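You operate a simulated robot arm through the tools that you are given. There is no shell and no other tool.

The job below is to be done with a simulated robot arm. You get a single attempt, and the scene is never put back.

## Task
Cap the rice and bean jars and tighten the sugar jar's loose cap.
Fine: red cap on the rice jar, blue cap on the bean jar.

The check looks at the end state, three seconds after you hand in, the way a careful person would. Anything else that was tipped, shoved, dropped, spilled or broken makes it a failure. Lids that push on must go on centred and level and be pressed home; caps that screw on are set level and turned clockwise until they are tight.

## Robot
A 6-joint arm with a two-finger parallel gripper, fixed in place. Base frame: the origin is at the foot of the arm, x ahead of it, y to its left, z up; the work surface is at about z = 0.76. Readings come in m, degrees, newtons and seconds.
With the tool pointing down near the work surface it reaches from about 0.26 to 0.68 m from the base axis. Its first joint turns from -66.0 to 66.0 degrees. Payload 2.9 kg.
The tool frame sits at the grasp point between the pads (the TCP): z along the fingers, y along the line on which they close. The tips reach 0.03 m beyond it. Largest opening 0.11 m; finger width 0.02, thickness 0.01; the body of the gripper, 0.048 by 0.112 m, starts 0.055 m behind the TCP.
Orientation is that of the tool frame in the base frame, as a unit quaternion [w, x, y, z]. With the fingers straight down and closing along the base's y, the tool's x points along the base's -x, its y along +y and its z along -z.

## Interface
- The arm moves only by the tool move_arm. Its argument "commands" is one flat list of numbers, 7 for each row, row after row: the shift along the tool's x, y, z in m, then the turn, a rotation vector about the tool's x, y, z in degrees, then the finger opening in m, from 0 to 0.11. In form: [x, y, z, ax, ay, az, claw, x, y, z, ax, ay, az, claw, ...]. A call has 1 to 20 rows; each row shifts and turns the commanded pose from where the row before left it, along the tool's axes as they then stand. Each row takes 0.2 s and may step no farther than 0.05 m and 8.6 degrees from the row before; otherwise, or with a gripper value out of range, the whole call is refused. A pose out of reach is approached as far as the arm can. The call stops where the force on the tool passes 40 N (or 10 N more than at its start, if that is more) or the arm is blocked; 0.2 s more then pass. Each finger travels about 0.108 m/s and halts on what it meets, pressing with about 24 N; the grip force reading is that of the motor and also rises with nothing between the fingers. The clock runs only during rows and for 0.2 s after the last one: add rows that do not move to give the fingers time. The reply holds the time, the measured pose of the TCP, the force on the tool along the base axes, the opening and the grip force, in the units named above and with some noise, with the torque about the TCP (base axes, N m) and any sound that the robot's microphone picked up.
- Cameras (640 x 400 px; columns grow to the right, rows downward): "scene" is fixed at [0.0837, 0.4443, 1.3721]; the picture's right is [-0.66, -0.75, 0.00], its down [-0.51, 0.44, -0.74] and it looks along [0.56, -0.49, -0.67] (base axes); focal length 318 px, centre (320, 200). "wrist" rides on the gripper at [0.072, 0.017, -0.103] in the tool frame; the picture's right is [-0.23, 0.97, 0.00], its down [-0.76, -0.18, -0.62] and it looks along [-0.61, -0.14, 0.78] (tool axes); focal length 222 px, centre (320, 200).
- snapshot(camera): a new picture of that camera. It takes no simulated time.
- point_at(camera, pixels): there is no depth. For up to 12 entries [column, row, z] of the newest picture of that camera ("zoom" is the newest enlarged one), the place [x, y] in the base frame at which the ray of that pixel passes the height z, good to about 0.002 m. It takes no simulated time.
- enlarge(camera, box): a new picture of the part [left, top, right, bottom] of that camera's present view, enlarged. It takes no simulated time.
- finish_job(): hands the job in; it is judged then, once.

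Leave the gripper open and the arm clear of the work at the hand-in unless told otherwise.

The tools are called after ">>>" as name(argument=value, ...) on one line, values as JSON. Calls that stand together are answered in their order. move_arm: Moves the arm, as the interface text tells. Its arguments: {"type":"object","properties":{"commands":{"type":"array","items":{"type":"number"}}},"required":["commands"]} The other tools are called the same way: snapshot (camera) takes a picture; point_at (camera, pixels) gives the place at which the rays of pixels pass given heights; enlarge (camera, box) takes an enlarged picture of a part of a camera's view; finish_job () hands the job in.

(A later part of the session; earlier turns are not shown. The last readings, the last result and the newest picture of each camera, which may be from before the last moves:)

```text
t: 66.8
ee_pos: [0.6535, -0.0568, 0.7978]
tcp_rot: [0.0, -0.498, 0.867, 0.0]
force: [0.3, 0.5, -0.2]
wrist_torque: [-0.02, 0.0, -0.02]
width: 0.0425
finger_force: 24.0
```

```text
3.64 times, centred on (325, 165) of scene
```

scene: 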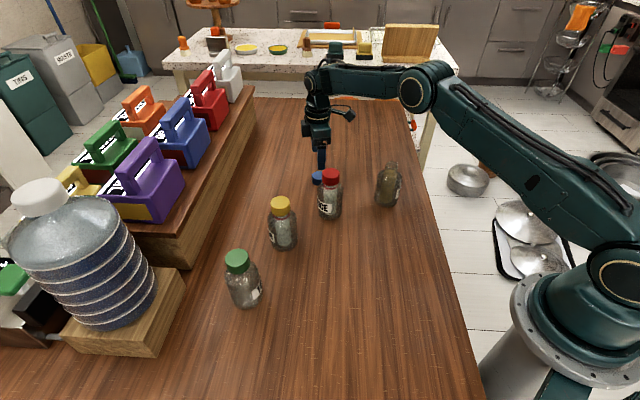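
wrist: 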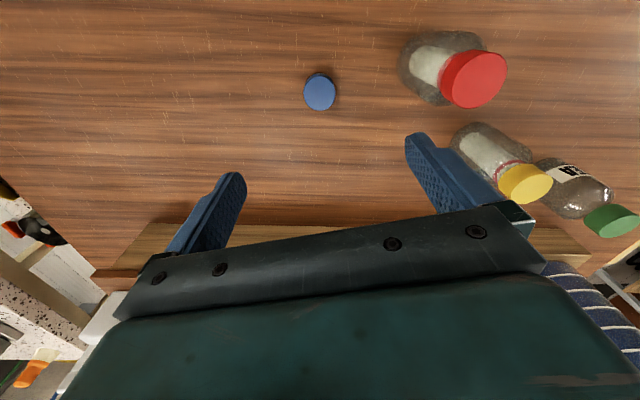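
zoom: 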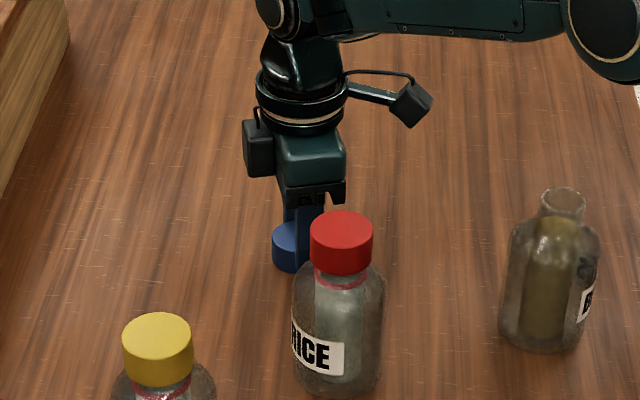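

I have the blue cap at width 0.0425, sitting about 1.3 mm toward tool -x, which I'll account for. Next I'll lift it 0.2 m and carry it to just past the bean jar, so the wrist camera can see its mouth.

>>> move_arm(commands=[0, 0, -0.02, 0, 0, 0, 0.03, 0, 0, -0.045, 0, 0, 0, 0.03, 0, 0, -0.045, 0, 0, 0, 0.03, 0, 0, -0.045, 0, 0, 0, 0.03, 0, 0, -0.045, 0, 0, 0, 0.03, 0.0195, 0.0247, 0, 0, 0, 0, 0.03, 0.0195, 0.0247, 0, 0, 0, 0, 0.03, 0.0194, 0.0247, 0, 0, 0, 0, 0.03, 0.0194, 0.0246, 0, 0, 0, 0, 0.03, 0.0194, 0.0246, 0, 0, 0, 0, 0.03, 0, 0, 0, 0, 0, 0, 0.03])

>>> snapshot(camera="wrist")

>>> enlarge(camera="wrist", box=[260, 0, 360, 75])

>>> snapshot(camera="scene")

```text
t: 69.2
ee_pos: [0.4947, -0.0784, 0.9955]
tcp_rot: [0.0, -0.497, 0.868, 0.001]
force: [-0.8, -0.4, 0.3]
wrist_torque: [-0.01, 0.02, 0.0]
width: 0.0425
finger_force: 24.3
```

```text
taken
```

wrist: 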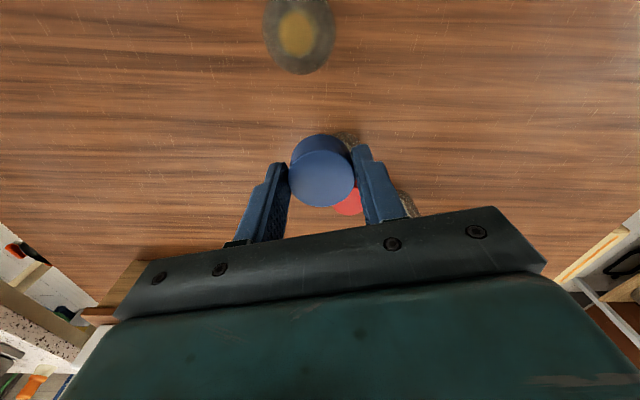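

```text
5.33 times, centred on (310, 38) of wrist
```

zoom: 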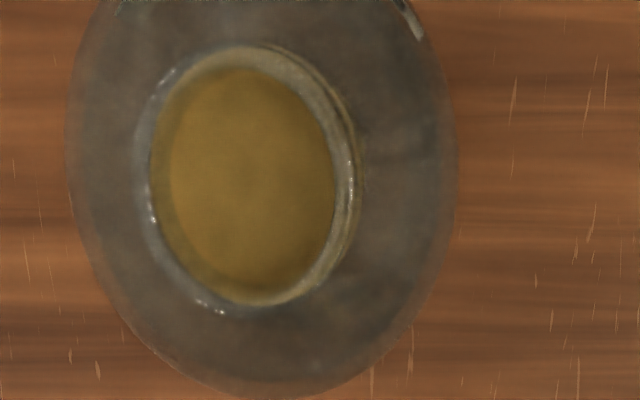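

```text
taken
```

scene: 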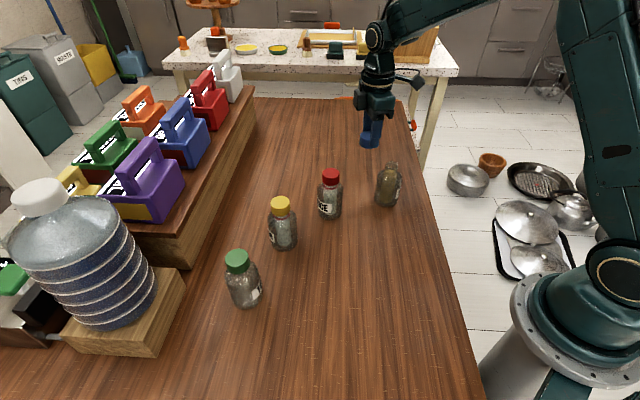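

The bean jar's mouth rim spans columns about 148-350 and rows 45-305 in the zoom. I'll convert those at z 0.891, along with the body outline.

>>> point_at(camera="zoom", pixels=[[148, 175, 0.891], [350, 175, 0.891], [249, 45, 0.891], [249, 305, 0.891], [65, 140, 0.82], [458, 150, 0.82]])

```text
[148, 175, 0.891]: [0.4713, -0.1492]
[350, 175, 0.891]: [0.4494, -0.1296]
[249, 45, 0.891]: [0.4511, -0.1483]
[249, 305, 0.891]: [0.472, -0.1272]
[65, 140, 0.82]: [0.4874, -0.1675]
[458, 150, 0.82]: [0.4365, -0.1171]
```

The mouth is about 0.070 m along tool +x with y within 1 mm. Allowing for the cap's small offset in the grip and the bias I saw at the rice jar, I'll move 0.0705 m along x and 0.0003 m along y, then lower to about z 0.948 and check alignment.

>>> move_arm(commands=[0.0235, 0.0001, 0, 0, 0, 0, 0.03, 0.0235, 0.0001, 0, 0, 0, 0, 0.03, 0.0235, 0.0001, 0, 0, 0, 0, 0.03, 0, 0, 0.024, 0, 0, 0, 0.03, 0, 0, 0.0245, 0, 0, 0, 0.03, 0, 0, 0, 0, 0, 0, 0.03])

>>> enlarge(camera="wrist", box=[260, 60, 380, 220])

>>> enlarge(camera="scene", box=[365, 140, 410, 200])

>>> enlarge(camera="scene", box=[350, 130, 430, 220])

```text
t: 70.6
ee_pos: [0.4608, -0.1384, 0.9501]
tcp_rot: [0.0, -0.498, 0.867, -0.001]
force: [-0.1, -0.5, 0.7]
wrist_torque: [0.01, 0.02, -0.01]
width: 0.0425
finger_force: 24.2
```

```text
2.50 times, centred on (320, 140) of wrist
```

zoom: 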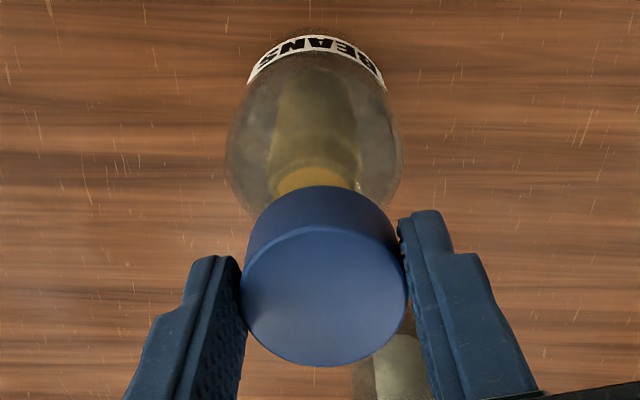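

```text
6.67 times, centred on (388, 170) of scene
```

zoom: 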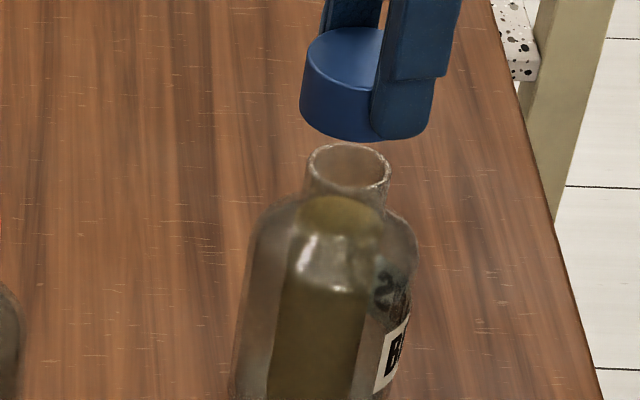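

```text
4.44 times, centred on (390, 175) of scene
```

zoom: 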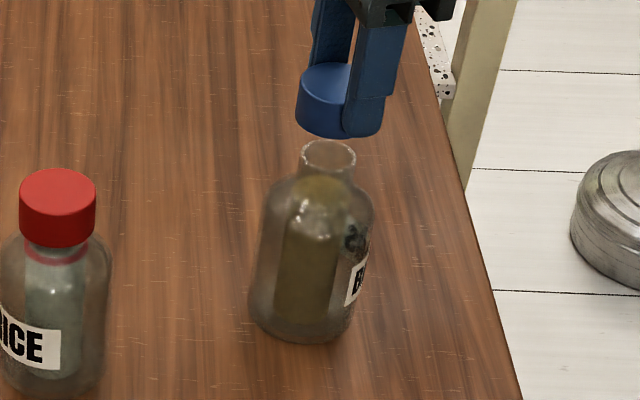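

The scene view partly hides the cap behind a finger, so I'll zoom in more to compare the cap's left edge with the jar's mouth.

>>> enlarge(camera="scene", box=[378, 145, 408, 175])

```text
13.33 times, centred on (393, 160) of scene
```

zoom: 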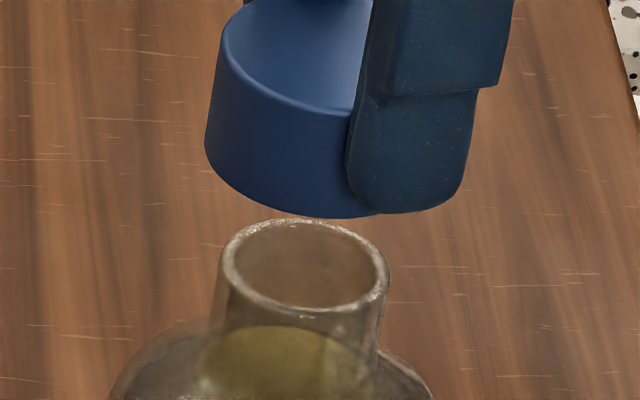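

By the left edges, the cap is about 0.5 mm short along tool +x. In the wrist view the jar body is centred near column 317.4 against the cap's 321.4, which is about 3.3 mm along tool -y. I'll correct both, lower 11 mm and check again.

>>> move_arm(commands=[0.0005, -0.0033, 0, 0, 0, 0, 0.03, 0, 0, 0.011, 0, 0, 0, 0.03, 0, 0, 0, 0, 0, 0, 0.03])

>>> enlarge(camera="wrist", box=[260, 60, 380, 220])

>>> enlarge(camera="scene", box=[378, 150, 408, 180])

```text
t: 71.4
ee_pos: [0.4618, -0.141, 0.9381]
tcp_rot: [0.0, -0.497, 0.868, 0.0]
force: [0.9, 0.0, 0.4]
wrist_torque: [-0.02, -0.01, 0.0]
width: 0.0426
finger_force: 23.9
```

```text
2.50 times, centred on (320, 140) of wrist
```

zoom: 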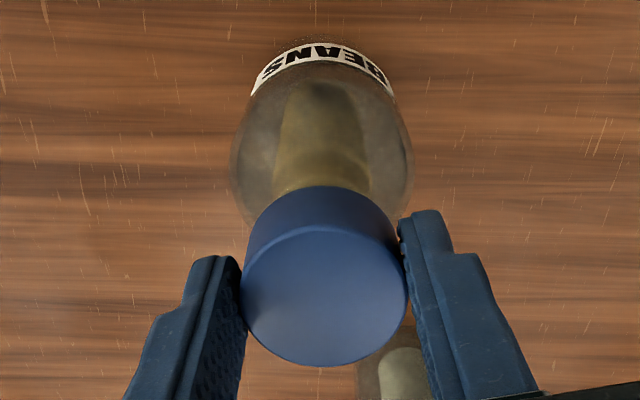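

```text
13.33 times, centred on (393, 165) of scene
```

zoom: 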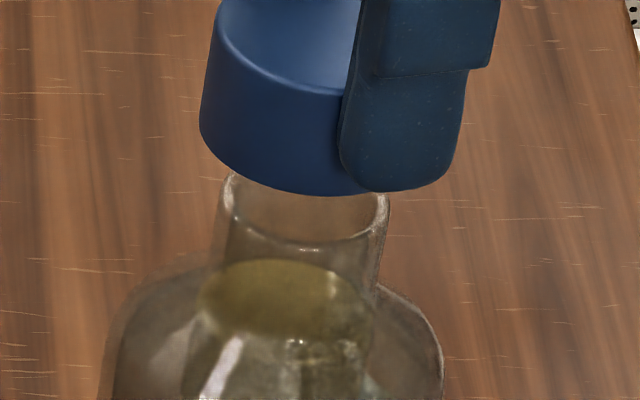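

Both views agree now: body at column 320.4 against the cap's 321.4 in the wrist view, and a scene match within 0.1 px. I'll lower 10 mm and then go down gently in 2 mm steps over the rim.

>>> move_arm(commands=[0.0003, 0.0002, 0.005, 0, 0, 0, 0.03, 0, 0, 0.005, 0, 0, 0, 0.03, 0, 0, 0.002, 0, 0, 0, 0.03, 0, 0, 0.002, 0, 0, 0, 0.03])

>>> enlarge(camera="scene", box=[373, 150, 413, 190])

```text
t: 72.4
ee_pos: [0.4628, -0.1426, 0.9238]
tcp_rot: [0.0, -0.498, 0.867, 0.0]
force: [-0.3, 0.4, -0.2]
wrist_torque: [0.04, -0.01, 0.01]
width: 0.0426
finger_force: 23.6
```

```text
10.00 times, centred on (393, 170) of scene
```

zoom: 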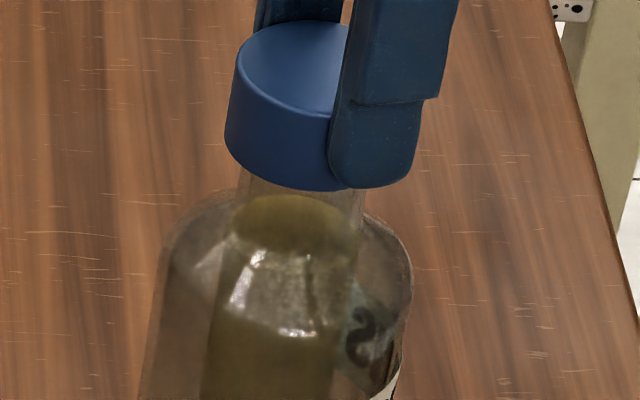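

There's no contact force and the rim is already hidden inside the cap, so it went over cleanly. I'll continue down in 2 mm steps and watch the force.

>>> move_arm(commands=[0, 0, 0.002, 0, 0, 0, 0.03, 0, 0, 0.002, 0, 0, 0, 0.03, 0, 0, 0.002, 0, 0, 0, 0.03])

>>> enlarge(camera="scene", box=[373, 150, 413, 190])

```text
t: 73.2
ee_pos: [0.4629, -0.1409, 0.9173]
tcp_rot: [0.0, -0.498, 0.867, 0.0]
force: [-0.6, 0.9, 0.6]
wrist_torque: [-0.01, 0.02, -0.02]
width: 0.0425
finger_force: 24.2
```

```text
10.00 times, centred on (393, 170) of scene
```

zoom: 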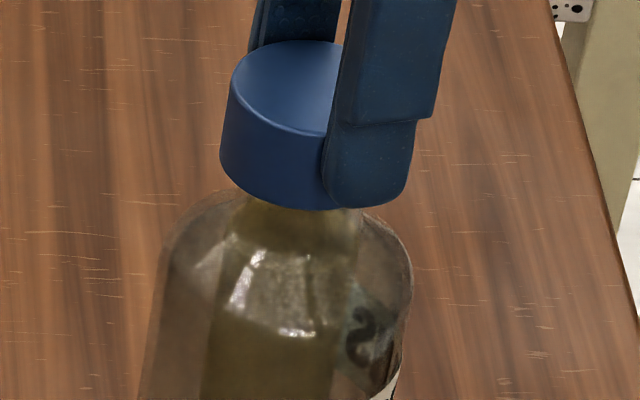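

Still free, with the cap about 10 mm onto the neck. I'll keep going down in 1.5-2 mm steps until I feel resistance.

>>> move_arm(commands=[0, 0, 0.002, 0, 0, 0, 0.03, 0, 0, 0.0015, 0, 0, 0, 0.03])

>>> enlarge(camera="scene", box=[373, 150, 413, 190])

```text
t: 73.8
ee_pos: [0.4622, -0.1412, 0.9152]
tcp_rot: [0.0, -0.498, 0.867, 0.0]
force: [-0.9, -0.6, 0.2]
wrist_torque: [0.03, -0.03, 0.0]
width: 0.0424
finger_force: 23.8
```

```text
10.00 times, centred on (393, 170) of scene
```

zoom: 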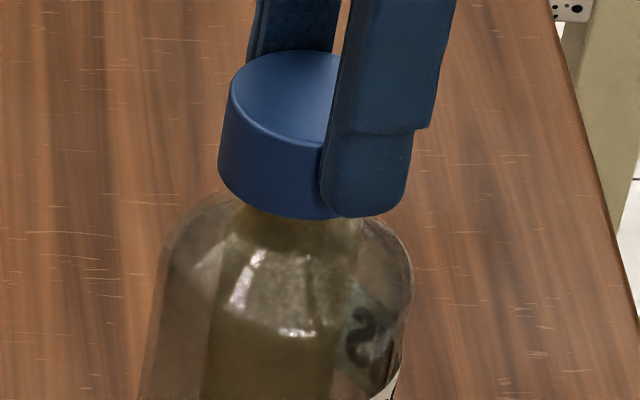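

Still no resistance at z 0.915. I'll continue with three more 1.5 mm steps.

>>> move_arm(commands=[0, 0, 0.0015, 0, 0, 0, 0.03, 0, 0, 0.0015, 0, 0, 0, 0.03])

>>> move_arm(commands=[0, 0, 0.0015, 0, 0, 0, 0.03])

>>> enlarge(camera="scene", box=[373, 150, 413, 190])

```text
t: 74.4
ee_pos: [0.4625, -0.1412, 0.9118]
tcp_rot: [0.0, -0.498, 0.867, 0.001]
force: [-8.2, 0.1, 13.9]
wrist_torque: [0.06, 0.63, 0.0]
width: 0.0425
finger_force: 24.1
```

```text
t: 74.8
ee_pos: [0.4652, -0.1417, 0.9115]
tcp_rot: [0.003, -0.498, 0.867, -0.001]
force: [-10.1, -0.5, 31.5]
wrist_torque: [0.08, 0.47, -0.02]
width: 0.0424
finger_force: 24.6
```

```text
10.00 times, centred on (393, 170) of scene
```

zoom: 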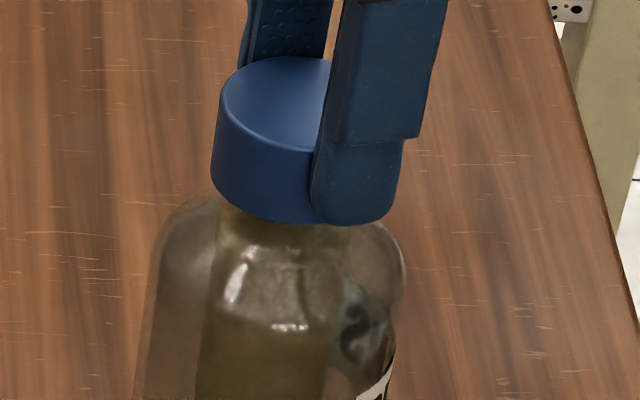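

Resistance now: 31.5 N upward with -10 N sideways in x. The torque says the contact is centred under the cap, so it's level and bearing all round. By my projection the cap's bottom is still about 4 mm higher than the seated rice cap's, so it needs pressing home. I'll first relieve the side force by moving about 1.2 mm toward base -x.

>>> move_arm(commands=[0.0006, 0.001, -0.0005, 0, 0, 0, 0.03, 0, 0, 0, 0, 0, 0, 0.03])

>>> enlarge(camera="scene", box=[373, 150, 413, 190])

>>> enlarge(camera="wrist", box=[260, 60, 380, 220])

```text
t: 75.4
ee_pos: [0.4618, -0.1406, 0.9103]
tcp_rot: [0.002, -0.498, 0.867, -0.001]
force: [-4.2, -0.8, 25.1]
wrist_torque: [0.34, -0.05, -0.03]
width: 0.0426
finger_force: 23.5
```

```text
10.00 times, centred on (393, 170) of scene
```

zoom: 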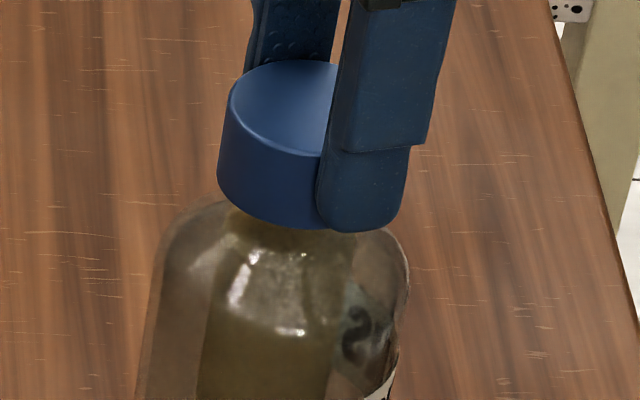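

```text
2.50 times, centred on (320, 140) of wrist
```

zoom: 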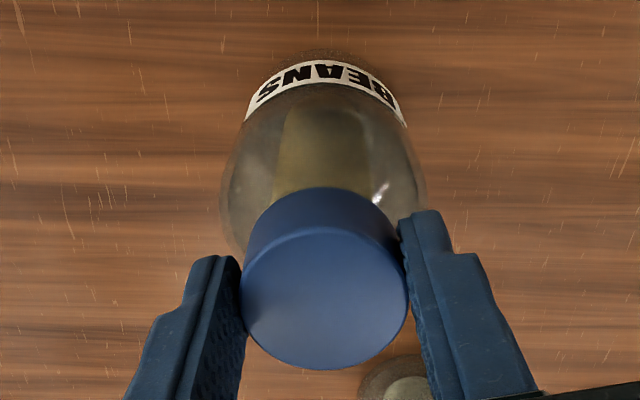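

The side force dropped and the cap slid down a bit more, with its front edge moving from row 222 to 230 in the zoom. It behaves like a push fit. I'll press further in small steps, watching the force.

>>> move_arm(commands=[0.0002, 0.0002, 0.0008, 0, 0, 0, 0.03, 0, 0, 0.0008, 0, 0, 0, 0.03])

>>> enlarge(camera="scene", box=[373, 150, 413, 190])

```text
t: 76.0
ee_pos: [0.4608, -0.1402, 0.9105]
tcp_rot: [0.002, -0.498, 0.867, -0.002]
force: [2.4, 3.0, 30.1]
wrist_torque: [0.24, -0.07, -0.05]
width: 0.0426
finger_force: 24.5
```

```text
10.00 times, centred on (393, 170) of scene
```

zoom: 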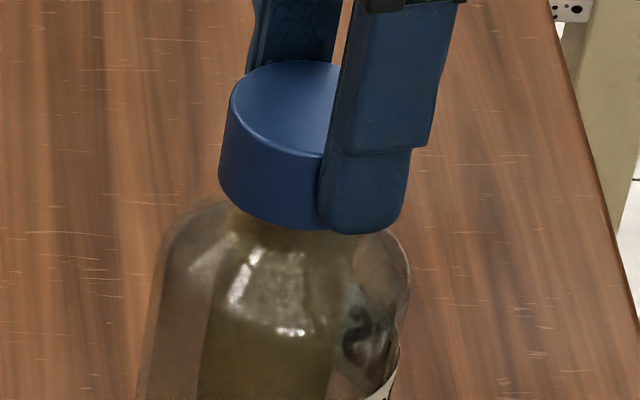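

The press is at 30 N but the fingers are starting to slide on the cap, so they can't push harder this way. I'll unload, open, rise clear, and look at how it sits. Then I can press on its top with closed fingertips.

>>> move_arm(commands=[0, 0, -0.0015, 0, 0, 0, 0.03, 0, 0, -0.0015, 0, 0, 0, 0.045, 0, 0, 0, 0, 0, 0, 0.065, 0, 0, 0, 0, 0, 0, 0.085, 0, 0, -0.02, 0, 0, 0, 0.1, 0, 0, -0.035, 0, 0, 0, 0.1, 0, 0, 0, 0, 0, 0, 0.1])

>>> enlarge(camera="scene", box=[373, 150, 413, 190])

>>> snapshot(camera="wrist")

>>> enlarge(camera="scene", box=[310, 160, 350, 200])

```text
t: 77.6
ee_pos: [0.4608, -0.1425, 0.9662]
tcp_rot: [0.0, -0.498, 0.867, 0.0]
force: [0.4, 0.4, 0.0]
wrist_torque: [-0.02, -0.01, -0.01]
width: 0.0997
finger_force: 0.1
```

```text
10.00 times, centred on (393, 170) of scene
```

zoom: 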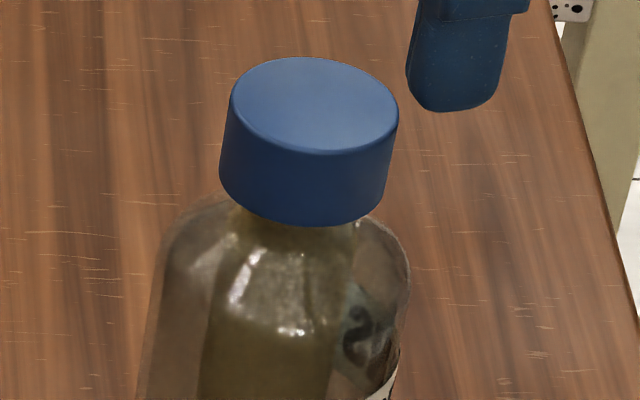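

```text
taken
```

wrist: 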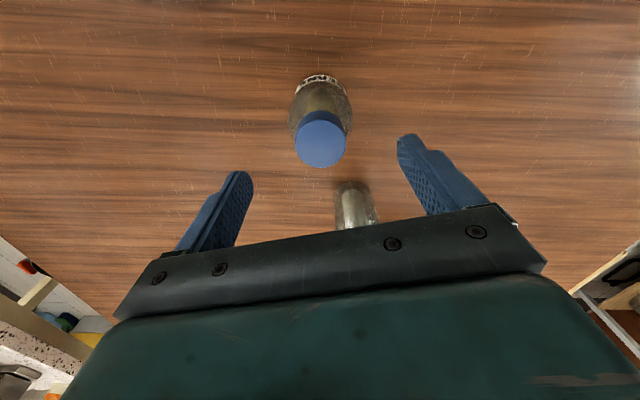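

```text
10.00 times, centred on (330, 180) of scene
```

zoom: 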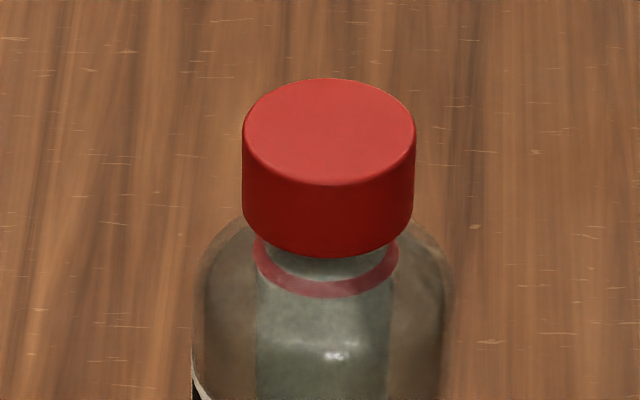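

With the fingers away, the blue cap is level and centred, but it sits about 3 mm higher on its shoulder than the red one does. I'll enlarge the wrist view to centre over it, then press on its top with closed fingertips.

>>> enlarge(camera="wrist", box=[270, 80, 370, 180])

>>> enlarge(camera="scene", box=[375, 155, 405, 180])

```text
4.00 times, centred on (320, 130) of wrist
```

zoom: 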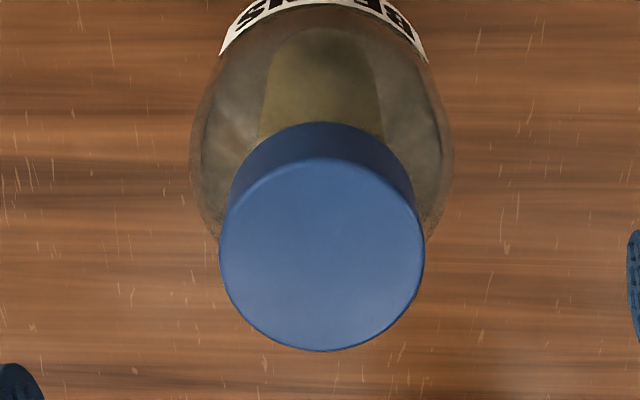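

```text
16.00 times, centred on (390, 168) of scene
```

zoom: 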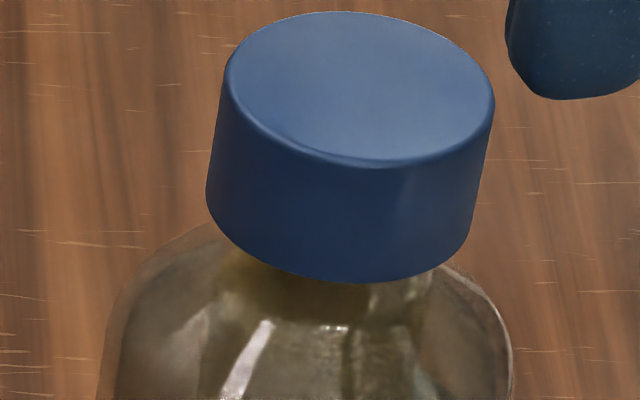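

The cap's top is centred within about 2 mm of the tool axis, toward -x. I'll shift 2.2 mm, close the fingers fully, lower to just above the cap's top, then touch down slowly.

>>> move_arm(commands=[-0.0022, 0, 0, 0, 0, 0, 0.06, 0, 0, 0, 0, 0, 0, 0.03, 0, 0, 0, 0, 0, 0, 0.0, 0, 0, 0, 0, 0, 0, 0.0, 0, 0, 0.015, 0, 0, 0, 0.0, 0, 0, 0.015, 0, 0, 0, 0.0, 0, 0, 0, 0, 0, 0, 0.0])

>>> enlarge(camera="wrist", box=[260, 90, 380, 230])

>>> enlarge(camera="scene", box=[365, 135, 415, 190])

```text
t: 79.2
ee_pos: [0.4622, -0.1398, 0.9338]
tcp_rot: [0.0, -0.497, 0.867, 0.001]
force: [0.2, -0.5, -0.3]
wrist_torque: [0.0, -0.01, -0.03]
width: 0.0
finger_force: 23.7
```

```text
2.86 times, centred on (320, 160) of wrist
```

zoom: 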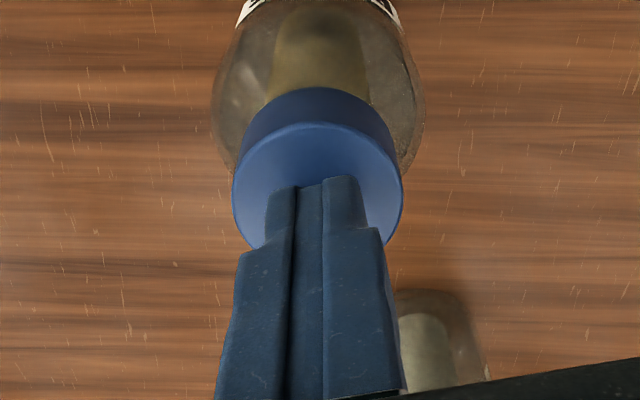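

```text
7.27 times, centred on (390, 162) of scene
```

zoom: 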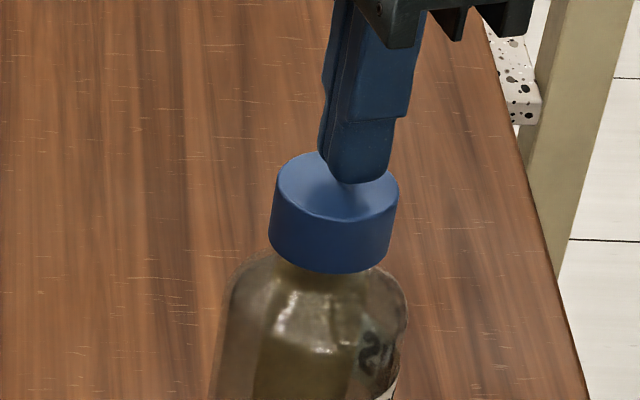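

Comparing both views, the cap's centre is still about 4 mm toward tool -x from the fingertips. I'll shift 4 mm that way so the push is centred, and check before touching.

>>> move_arm(commands=[-0.004, -0.0003, 0, 0, 0, 0, 0.0, 0, 0, 0, 0, 0, 0, 0.0])

>>> enlarge(camera="wrist", box=[260, 90, 380, 230])

>>> enlarge(camera="scene", box=[375, 150, 405, 180])

```text
t: 79.8
ee_pos: [0.4623, -0.1368, 0.9358]
tcp_rot: [0.001, -0.497, 0.868, 0.0]
force: [0.0, -0.2, 0.1]
wrist_torque: [-0.01, 0.01, -0.01]
width: 0.0001
finger_force: 24.3
```

```text
2.86 times, centred on (320, 160) of wrist
```

zoom: 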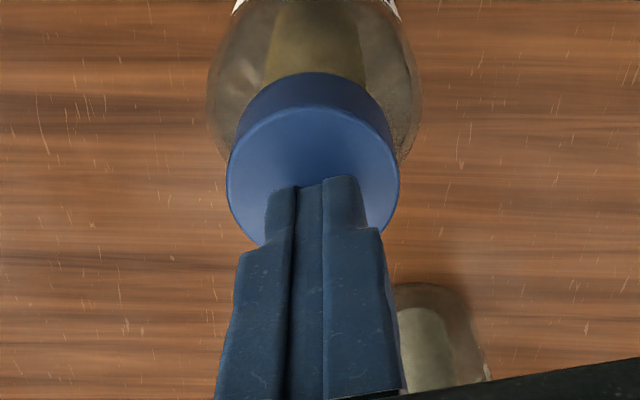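

```text
13.33 times, centred on (390, 165) of scene
```

zoom: 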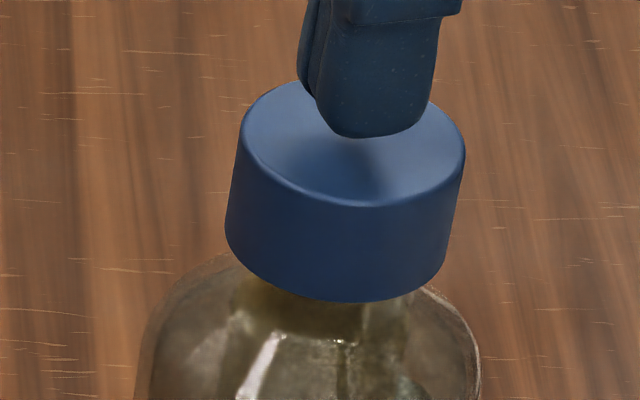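

Now both views show the fingertips centred over the cap's top. I'll lower in 2 mm steps until touch.

>>> move_arm(commands=[0, 0, 0.002, 0, 0, 0, 0.0, 0, 0, 0.002, 0, 0, 0, 0.0])

>>> move_arm(commands=[0, 0, 0.002, 0, 0, 0, 0.0])

```text
t: 80.4
ee_pos: [0.4643, -0.136, 0.933]
tcp_rot: [0.0, -0.497, 0.868, -0.001]
force: [-0.7, -0.1, -0.4]
wrist_torque: [-0.03, 0.03, -0.02]
width: 0.0
finger_force: 23.9
```

```text
t: 80.8
ee_pos: [0.4647, -0.1363, 0.9298]
tcp_rot: [0.0, -0.498, 0.867, 0.0]
force: [0.1, 0.7, -0.2]
wrist_torque: [0.0, -0.01, -0.01]
width: 0.0
finger_force: 23.9
```

Not touching yet at z 0.930. I'll go on in 1.5 mm steps.

>>> move_arm(commands=[0, 0, 0.0015, 0, 0, 0, 0.0])

>>> move_arm(commands=[0, 0, 0.0015, 0, 0, 0, 0.0])

>>> enlarge(camera="scene", box=[375, 150, 405, 180])

```text
t: 81.2
ee_pos: [0.4636, -0.1364, 0.9293]
tcp_rot: [0.0, -0.498, 0.867, 0.0]
force: [-0.2, 0.4, -0.4]
wrist_torque: [-0.01, -0.02, 0.01]
width: 0.0
finger_force: 23.6
```

```text
t: 81.6
ee_pos: [0.4648, -0.1352, 0.9284]
tcp_rot: [0.001, -0.497, 0.868, -0.001]
force: [-4.3, -0.5, 16.4]
wrist_torque: [-0.05, 0.14, 0.0]
width: 0.0002
finger_force: 23.9
```

```text
13.33 times, centred on (390, 165) of scene
```

zoom: 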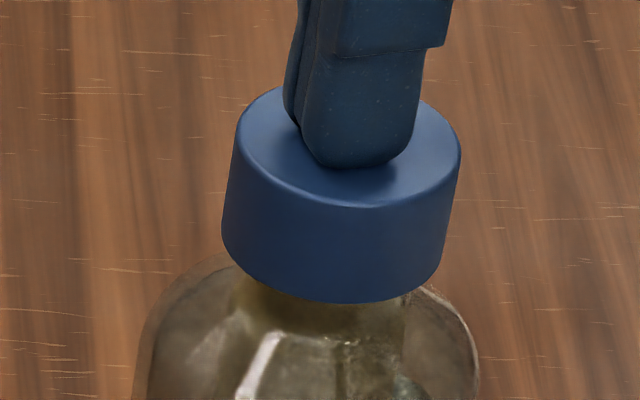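

Touch at z 0.9284 with 16.4 N, so the cap's top is at about 0.898. I'll press on in 1 mm steps and watch for the cap to drop.

>>> move_arm(commands=[0, 0, 0.001, 0, 0, 0, 0.0])

>>> move_arm(commands=[0, 0, 0.0008, 0, 0, 0, 0.0])

>>> enlarge(camera="scene", box=[375, 150, 405, 180])

```text
t: 82.0
ee_pos: [0.4645, -0.1357, 0.9262]
tcp_rot: [0.001, -0.498, 0.867, -0.002]
force: [-8.2, 0.1, 34.9]
wrist_torque: [-0.03, 0.26, -0.04]
width: 0.0
finger_force: 23.9
```

```text
t: 82.5
ee_pos: [0.4655, -0.1365, 0.9293]
tcp_rot: [0.002, -0.498, 0.867, -0.002]
force: [-5.1, 1.0, 14.2]
wrist_torque: [-0.01, 0.14, -0.03]
width: 0.0002
finger_force: 23.7
stopped in row 1: the force on the tool passed its limit at 45 N (the readings are from after the stop); the commanded pose is now the measured one
```

```text
13.33 times, centred on (390, 165) of scene
```

zoom: 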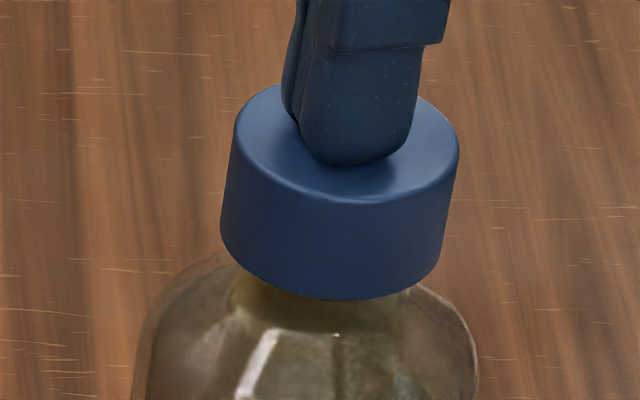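

Pressing past 45 N didn't move the cap, so it isn't a simple push fit. At first contact the rice cap also sat about 3 mm high, then came down when turned. So I'll treat the bean cap as a screw cap: rise, open, lower around it again, and grip it for turning.

>>> move_arm(commands=[0, 0, -0.01, 0, 0, 0, 0.0, 0, 0, -0.025, 0, 0, 0, 0.04, 0, 0, 0, 0, 0, 0, 0.08, 0, 0, 0, 0, 0, 0, 0.1, 0, 0, 0, 0, 0, 0, 0.1])

>>> enlarge(camera="wrist", box=[270, 80, 370, 180])

>>> enlarge(camera="scene", box=[373, 150, 413, 190])

```text
t: 83.7
ee_pos: [0.4634, -0.1357, 0.9615]
tcp_rot: [0.002, -0.498, 0.867, -0.002]
force: [0.5, -0.2, 0.6]
wrist_torque: [0.0, 0.0, -0.02]
width: 0.1001
finger_force: 0.1
```

```text
4.00 times, centred on (320, 130) of wrist
```

zoom: 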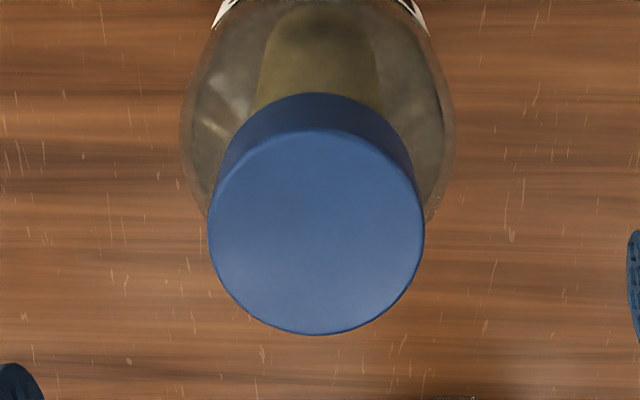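

```text
10.00 times, centred on (393, 170) of scene
```

zoom: 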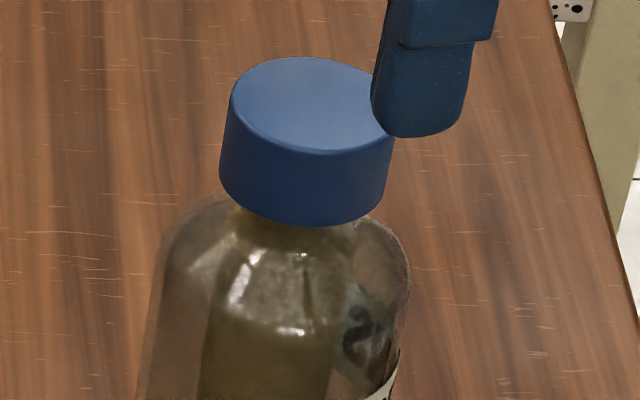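

The cap is still level and undisturbed. By the same projection I used for the other two grips, its centre is about 3.3 mm along tool +x and 1.2 mm along -y from the tool axis. I'll correct that, go down around it and grip.

>>> move_arm(commands=[0.0033, -0.0012, 0.017, 0, 0, 0, 0.09, 0, 0, 0.017, 0, 0, 0, 0.08, 0, 0, 0.014, 0, 0, 0, 0.07, 0, 0, 0, 0, 0, 0, 0.055, 0, 0, 0, 0, 0, 0, 0.045, 0, 0, 0, 0, 0, 0, 0.035, 0, 0, 0, 0, 0, 0, 0.03, 0, 0, 0, 0, 0, 0, 0.03])

>>> enlarge(camera="wrist", box=[260, 60, 380, 220])

>>> enlarge(camera="scene", box=[350, 130, 430, 220])

```text
t: 85.5
ee_pos: [0.4638, -0.1372, 0.913]
tcp_rot: [0.002, -0.497, 0.867, -0.002]
force: [-1.5, 0.4, 0.7]
wrist_torque: [0.03, 0.14, -0.02]
width: 0.0424
finger_force: 24.2
```

```text
2.50 times, centred on (320, 140) of wrist
```

zoom: 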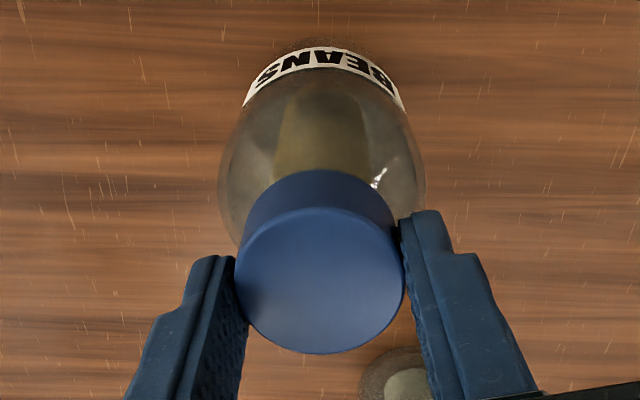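

```text
4.44 times, centred on (390, 175) of scene
```

zoom: 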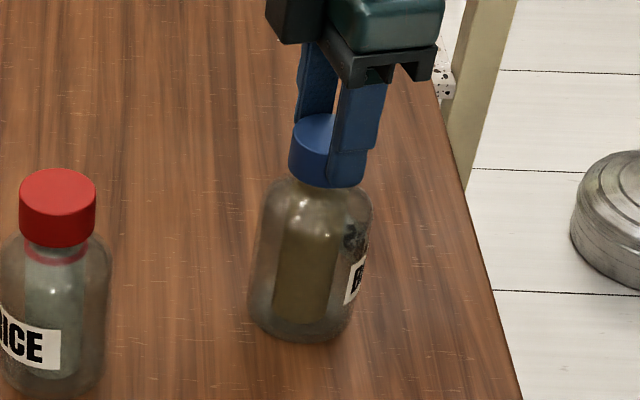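

The grip is good and near centred (within about 1-2 mm). I'll press lightly and turn clockwise 48 degrees, watching force, torque and the BEANS label.

>>> move_arm(commands=[0, 0, 0.0008, 0, 0, 0, 0.03, 0, 0, 0.0007, 0, 0, 0, 0.03])

>>> move_arm(commands=[0, 0, 0.0001, 0, 0, 8, 0.03, 0, 0, 0.0001, 0, 0, 8, 0.03, 0, 0, 0.0001, 0, 0, 8, 0.03, 0, 0, 0.0001, 0, 0, 8, 0.03, 0, 0, 0.0001, 0, 0, 8, 0.03, 0, 0, 0.0001, 0, 0, 8, 0.03])

>>> enlarge(camera="scene", box=[350, 130, 430, 220])

```text
t: 86.1
ee_pos: [0.4643, -0.1389, 0.9112]
tcp_rot: [0.001, -0.497, 0.867, -0.003]
force: [-5.0, 4.4, 10.3]
wrist_torque: [0.33, 0.44, -0.05]
width: 0.0423
finger_force: 23.9
```

```text
t: 87.5
ee_pos: [0.4653, -0.1408, 0.9119]
tcp_rot: [0.003, -0.1, 0.995, -0.002]
force: [-0.3, 1.7, 3.7]
wrist_torque: [-0.01, 0.06, 0.0]
width: 0.0422
finger_force: 23.7
```

```text
4.44 times, centred on (390, 175) of scene
```

zoom: 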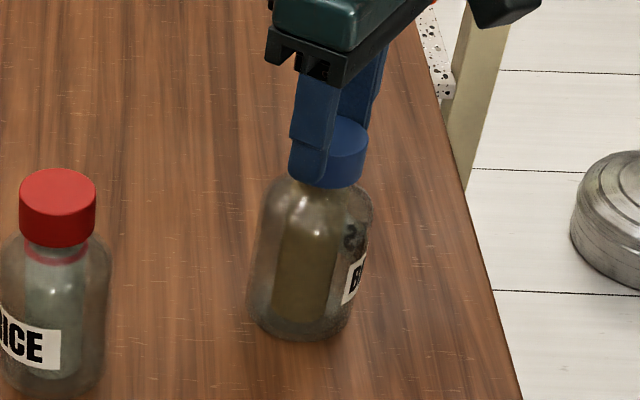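

The cap turned 46 degrees on the jar with almost no torque, the label held still, and the upward force fell from 10 to 3.7 N. So the cap seems to be winding down. I'll continue clockwise 48 degrees with slightly more press.

>>> move_arm(commands=[0, 0, 0.0008, 0, 0, 8, 0.03, 0, 0, 0.0002, 0, 0, 8, 0.03, 0, 0, 0.0002, 0, 0, 8, 0.03, 0, 0, 0.0002, 0, 0, 8, 0.03, 0, 0, 0.0002, 0, 0, 8, 0.03, 0, 0, 0.0002, 0, 0, 8, 0.03])

>>> enlarge(camera="scene", box=[350, 130, 430, 220])

>>> enlarge(camera="scene", box=[373, 150, 413, 190])

```text
t: 88.9
ee_pos: [0.4654, -0.1392, 0.9107]
tcp_rot: [0.003, 0.313, 0.95, 0.0]
force: [1.2, 0.3, 1.9]
wrist_torque: [-0.04, -0.03, -0.04]
width: 0.0423
finger_force: 23.6
```

```text
4.44 times, centred on (390, 175) of scene
```

zoom: 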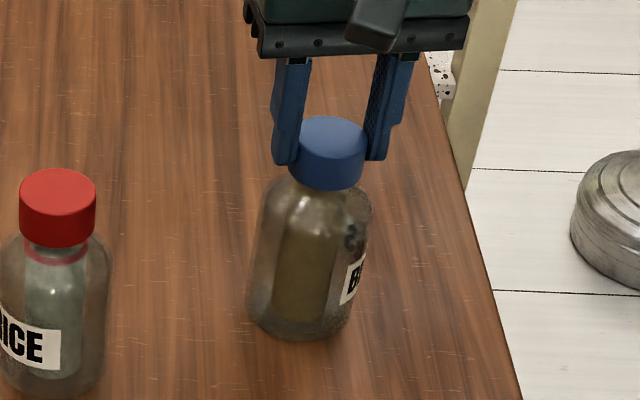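

```text
10.00 times, centred on (393, 170) of scene
```

zoom: 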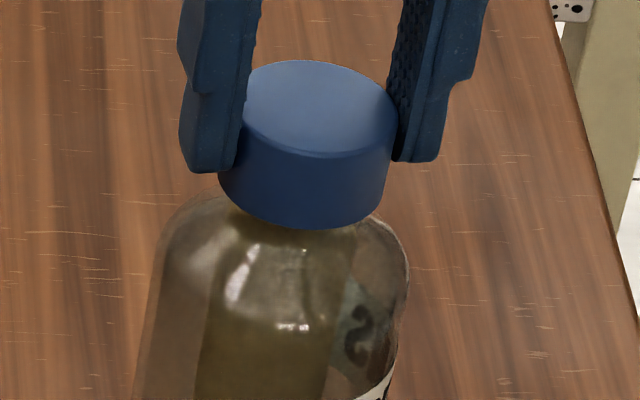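

The cap's front edge went from row 226 to 229, so it came down about 1 mm with next to no force. It is threading on. I'll continue clockwise another 48 degrees.

>>> move_arm(commands=[0, 0, 0.0006, 0, 0, 8, 0.03, 0, 0, 0.0002, 0, 0, 8, 0.03, 0, 0, 0.0002, 0, 0, 8, 0.03, 0, 0, 0.0002, 0, 0, 8, 0.03, 0, 0, 0.0002, 0, 0, 8, 0.03, 0, 0, 0.0002, 0, 0, 8, 0.03])

>>> enlarge(camera="scene", box=[350, 130, 430, 220])

>>> enlarge(camera="scene", box=[373, 150, 413, 190])

```text
t: 90.3
ee_pos: [0.4659, -0.1421, 0.9088]
tcp_rot: [0.004, 0.673, 0.74, 0.001]
force: [1.3, -6.5, 5.4]
wrist_torque: [-0.66, 0.09, 0.1]
width: 0.0421
finger_force: 24.2
```

```text
4.44 times, centred on (390, 175) of scene
```

zoom: 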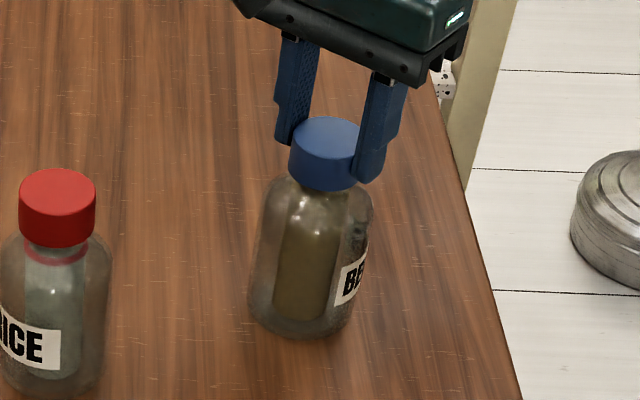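

```text
10.00 times, centred on (393, 170) of scene
```

zoom: 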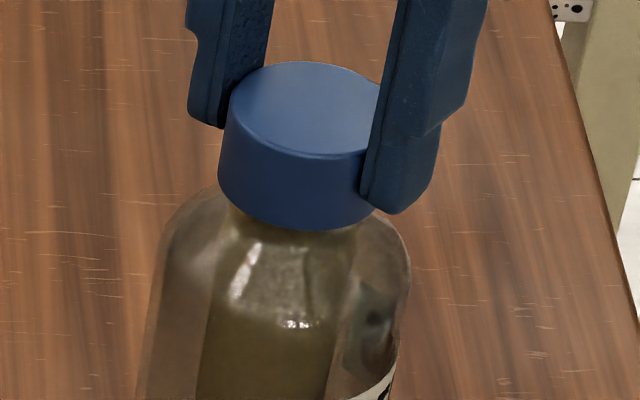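

The edge is at row 231 now, torque about z has reached 0.1 N m and the label is starting to follow. I'll open, rise, wind back counter-clockwise, and then make a second stroke.

>>> move_arm(commands=[0, 0, 0, 0, 0, 0, 0.05, 0, 0, 0, 0, 0, 0, 0.07, 0, 0, 0, 0, 0, 0, 0.09, 0, 0, -0.02, 0, 0, 0, 0.1, 0, 0, -0.03, 0, 0, 0, 0.1, 0, 0, 0, 0, 0, 0, 0.1])

>>> enlarge(camera="scene", box=[373, 150, 413, 190])

>>> move_arm(commands=[0, 0, 0, 0, 0, -8.1, 0.1, 0, 0, 0, 0, 0, -8.1, 0.1, 0, 0, 0, 0, 0, -8.1, 0.1, 0, 0, 0, 0, 0, -8.1, 0.1, 0, 0, 0, 0, 0, -8.1, 0.1, 0, 0, 0, 0, 0, -8.1, 0.1, 0, 0, 0, 0, 0, -8.1, 0.1, 0, 0, 0, 0, 0, -8.1, 0.1, 0, 0, 0, 0, 0, -8.1, 0.1, 0, 0, 0, 0, 0, -8.1, 0.1, 0, 0, 0, 0, 0, -8.1, 0.1, 0, 0, 0, 0, 0, -8.1, 0.1, 0, 0, 0, 0, 0, -8.1, 0.1, 0, 0, 0, 0, 0, -8.1, 0.1, 0, 0, 0, 0, 0, -8.1, 0.1, 0, 0, 0, 0, 0, -8.1, 0.1, 0, 0, 0, 0, 0, -8.1, 0.1, 0, 0, 0, 0, 0, -7, 0.1])

>>> enlarge(camera="wrist", box=[270, 80, 370, 180])

```text
t: 91.7
ee_pos: [0.4664, -0.1387, 0.9589]
tcp_rot: [0.003, 0.671, 0.741, 0.002]
force: [0.0, 0.0, 0.3]
wrist_torque: [-0.02, -0.02, 0.01]
width: 0.1
finger_force: 0.1
```

```text
10.00 times, centred on (393, 170) of scene
```

zoom: 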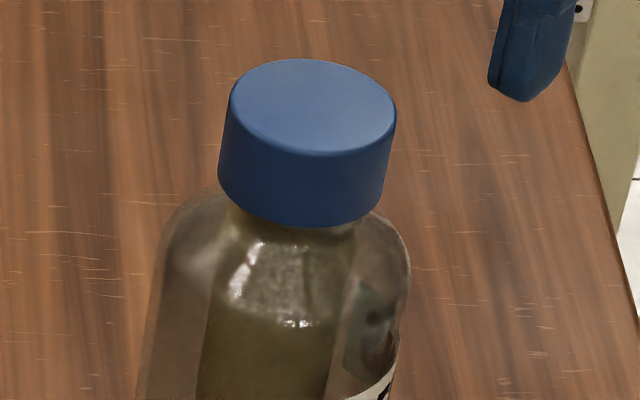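

```text
t: 95.5
ee_pos: [0.4655, -0.1413, 0.9571]
tcp_rot: [0.002, -0.503, 0.864, -0.003]
force: [0.4, -0.7, -0.4]
wrist_torque: [-0.06, -0.02, -0.01]
width: 0.1002
finger_force: 0.0
```

```text
4.00 times, centred on (320, 130) of wrist
```

zoom: 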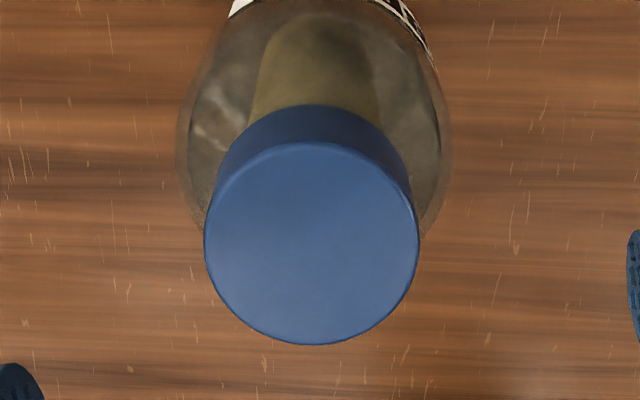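

After release the blue cap is level, but only slightly lower than before. I want a good reference for "fully closed", so I'll take a close look at the tea jar's closed cap and the rice and sugar caps. That takes no time.

>>> enlarge(camera="scene", box=[215, 240, 275, 315])

>>> enlarge(camera="scene", box=[220, 245, 260, 280])

>>> enlarge(camera="scene", box=[260, 190, 305, 255])

```text
5.33 times, centred on (245, 278) of scene
```

zoom: 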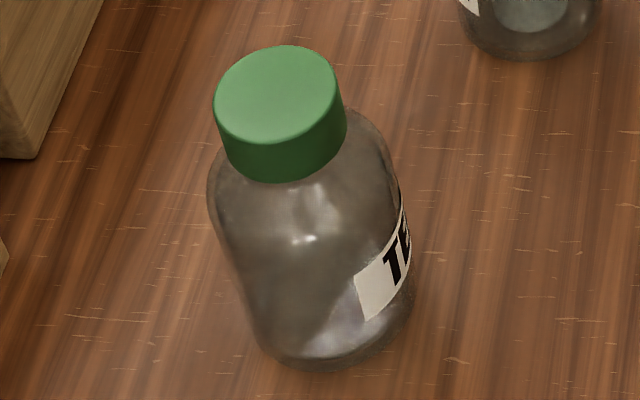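

```text
11.43 times, centred on (240, 262) of scene
```

zoom: 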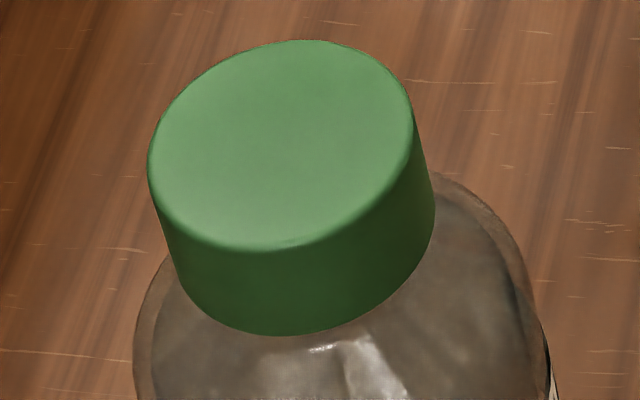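

```text
6.15 times, centred on (282, 222) of scene
```

zoom: 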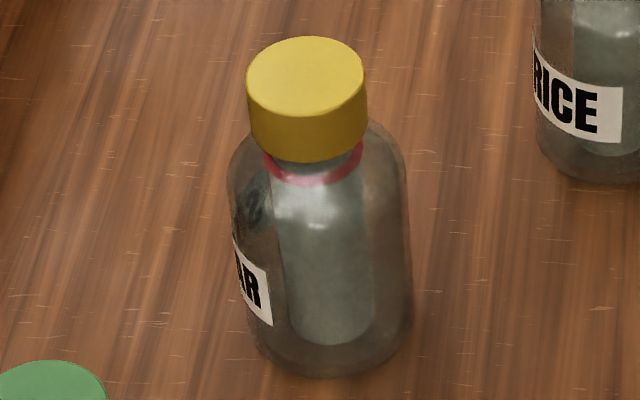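

I'll measure the tea jar's base and cap edges with point_at to find its closed cap height.

>>> enlarge(camera="scene", box=[225, 255, 275, 315])

```text
6.67 times, centred on (250, 285) of scene
```

zoom: 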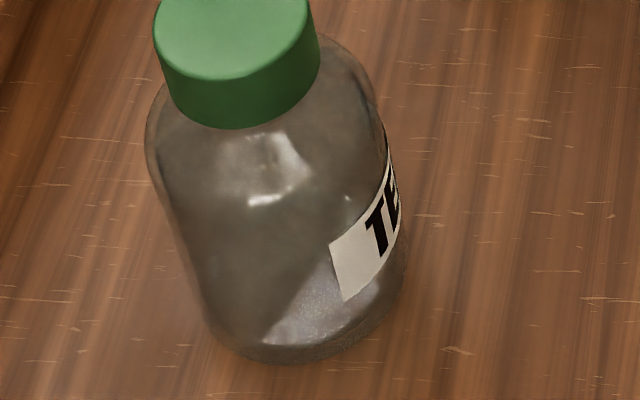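

I'll query base points (230,350), (285,364), (345,345) and (395,300) at table height, and the cap's bottom front (240,128) and sides at candidate heights.

>>> point_at(camera="zoom", pixels=[[230, 350, 0.76], [285, 364, 0.76], [345, 345, 0.76], [395, 300, 0.76], [240, 128, 0.867], [240, 128, 0.872], [240, 128, 0.877], [171, 95, 0.872], [319, 62, 0.872], [153, 33, 0.895], [308, 12, 0.895], [215, 79, 0.895]])

>>> enlarge(camera="scene", box=[305, 160, 355, 225])

```text
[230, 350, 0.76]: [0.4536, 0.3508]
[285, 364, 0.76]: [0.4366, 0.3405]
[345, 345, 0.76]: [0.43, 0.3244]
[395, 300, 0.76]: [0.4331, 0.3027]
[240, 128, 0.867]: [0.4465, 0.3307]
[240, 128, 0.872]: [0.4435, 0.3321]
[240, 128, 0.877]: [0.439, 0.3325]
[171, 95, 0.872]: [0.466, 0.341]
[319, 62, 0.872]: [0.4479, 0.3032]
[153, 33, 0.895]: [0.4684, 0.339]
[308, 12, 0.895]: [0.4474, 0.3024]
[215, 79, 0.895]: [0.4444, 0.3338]
```

```text
6.15 times, centred on (330, 192) of scene
```

zoom: 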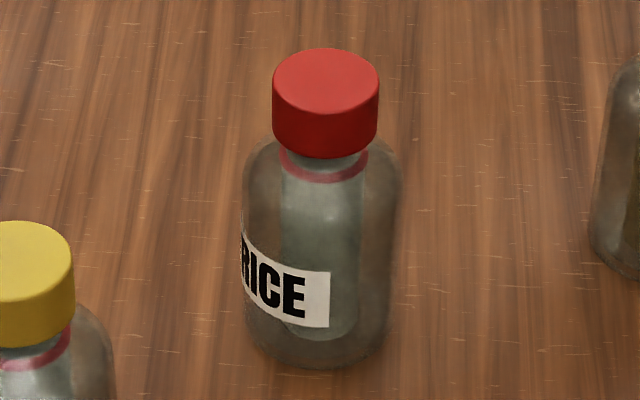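

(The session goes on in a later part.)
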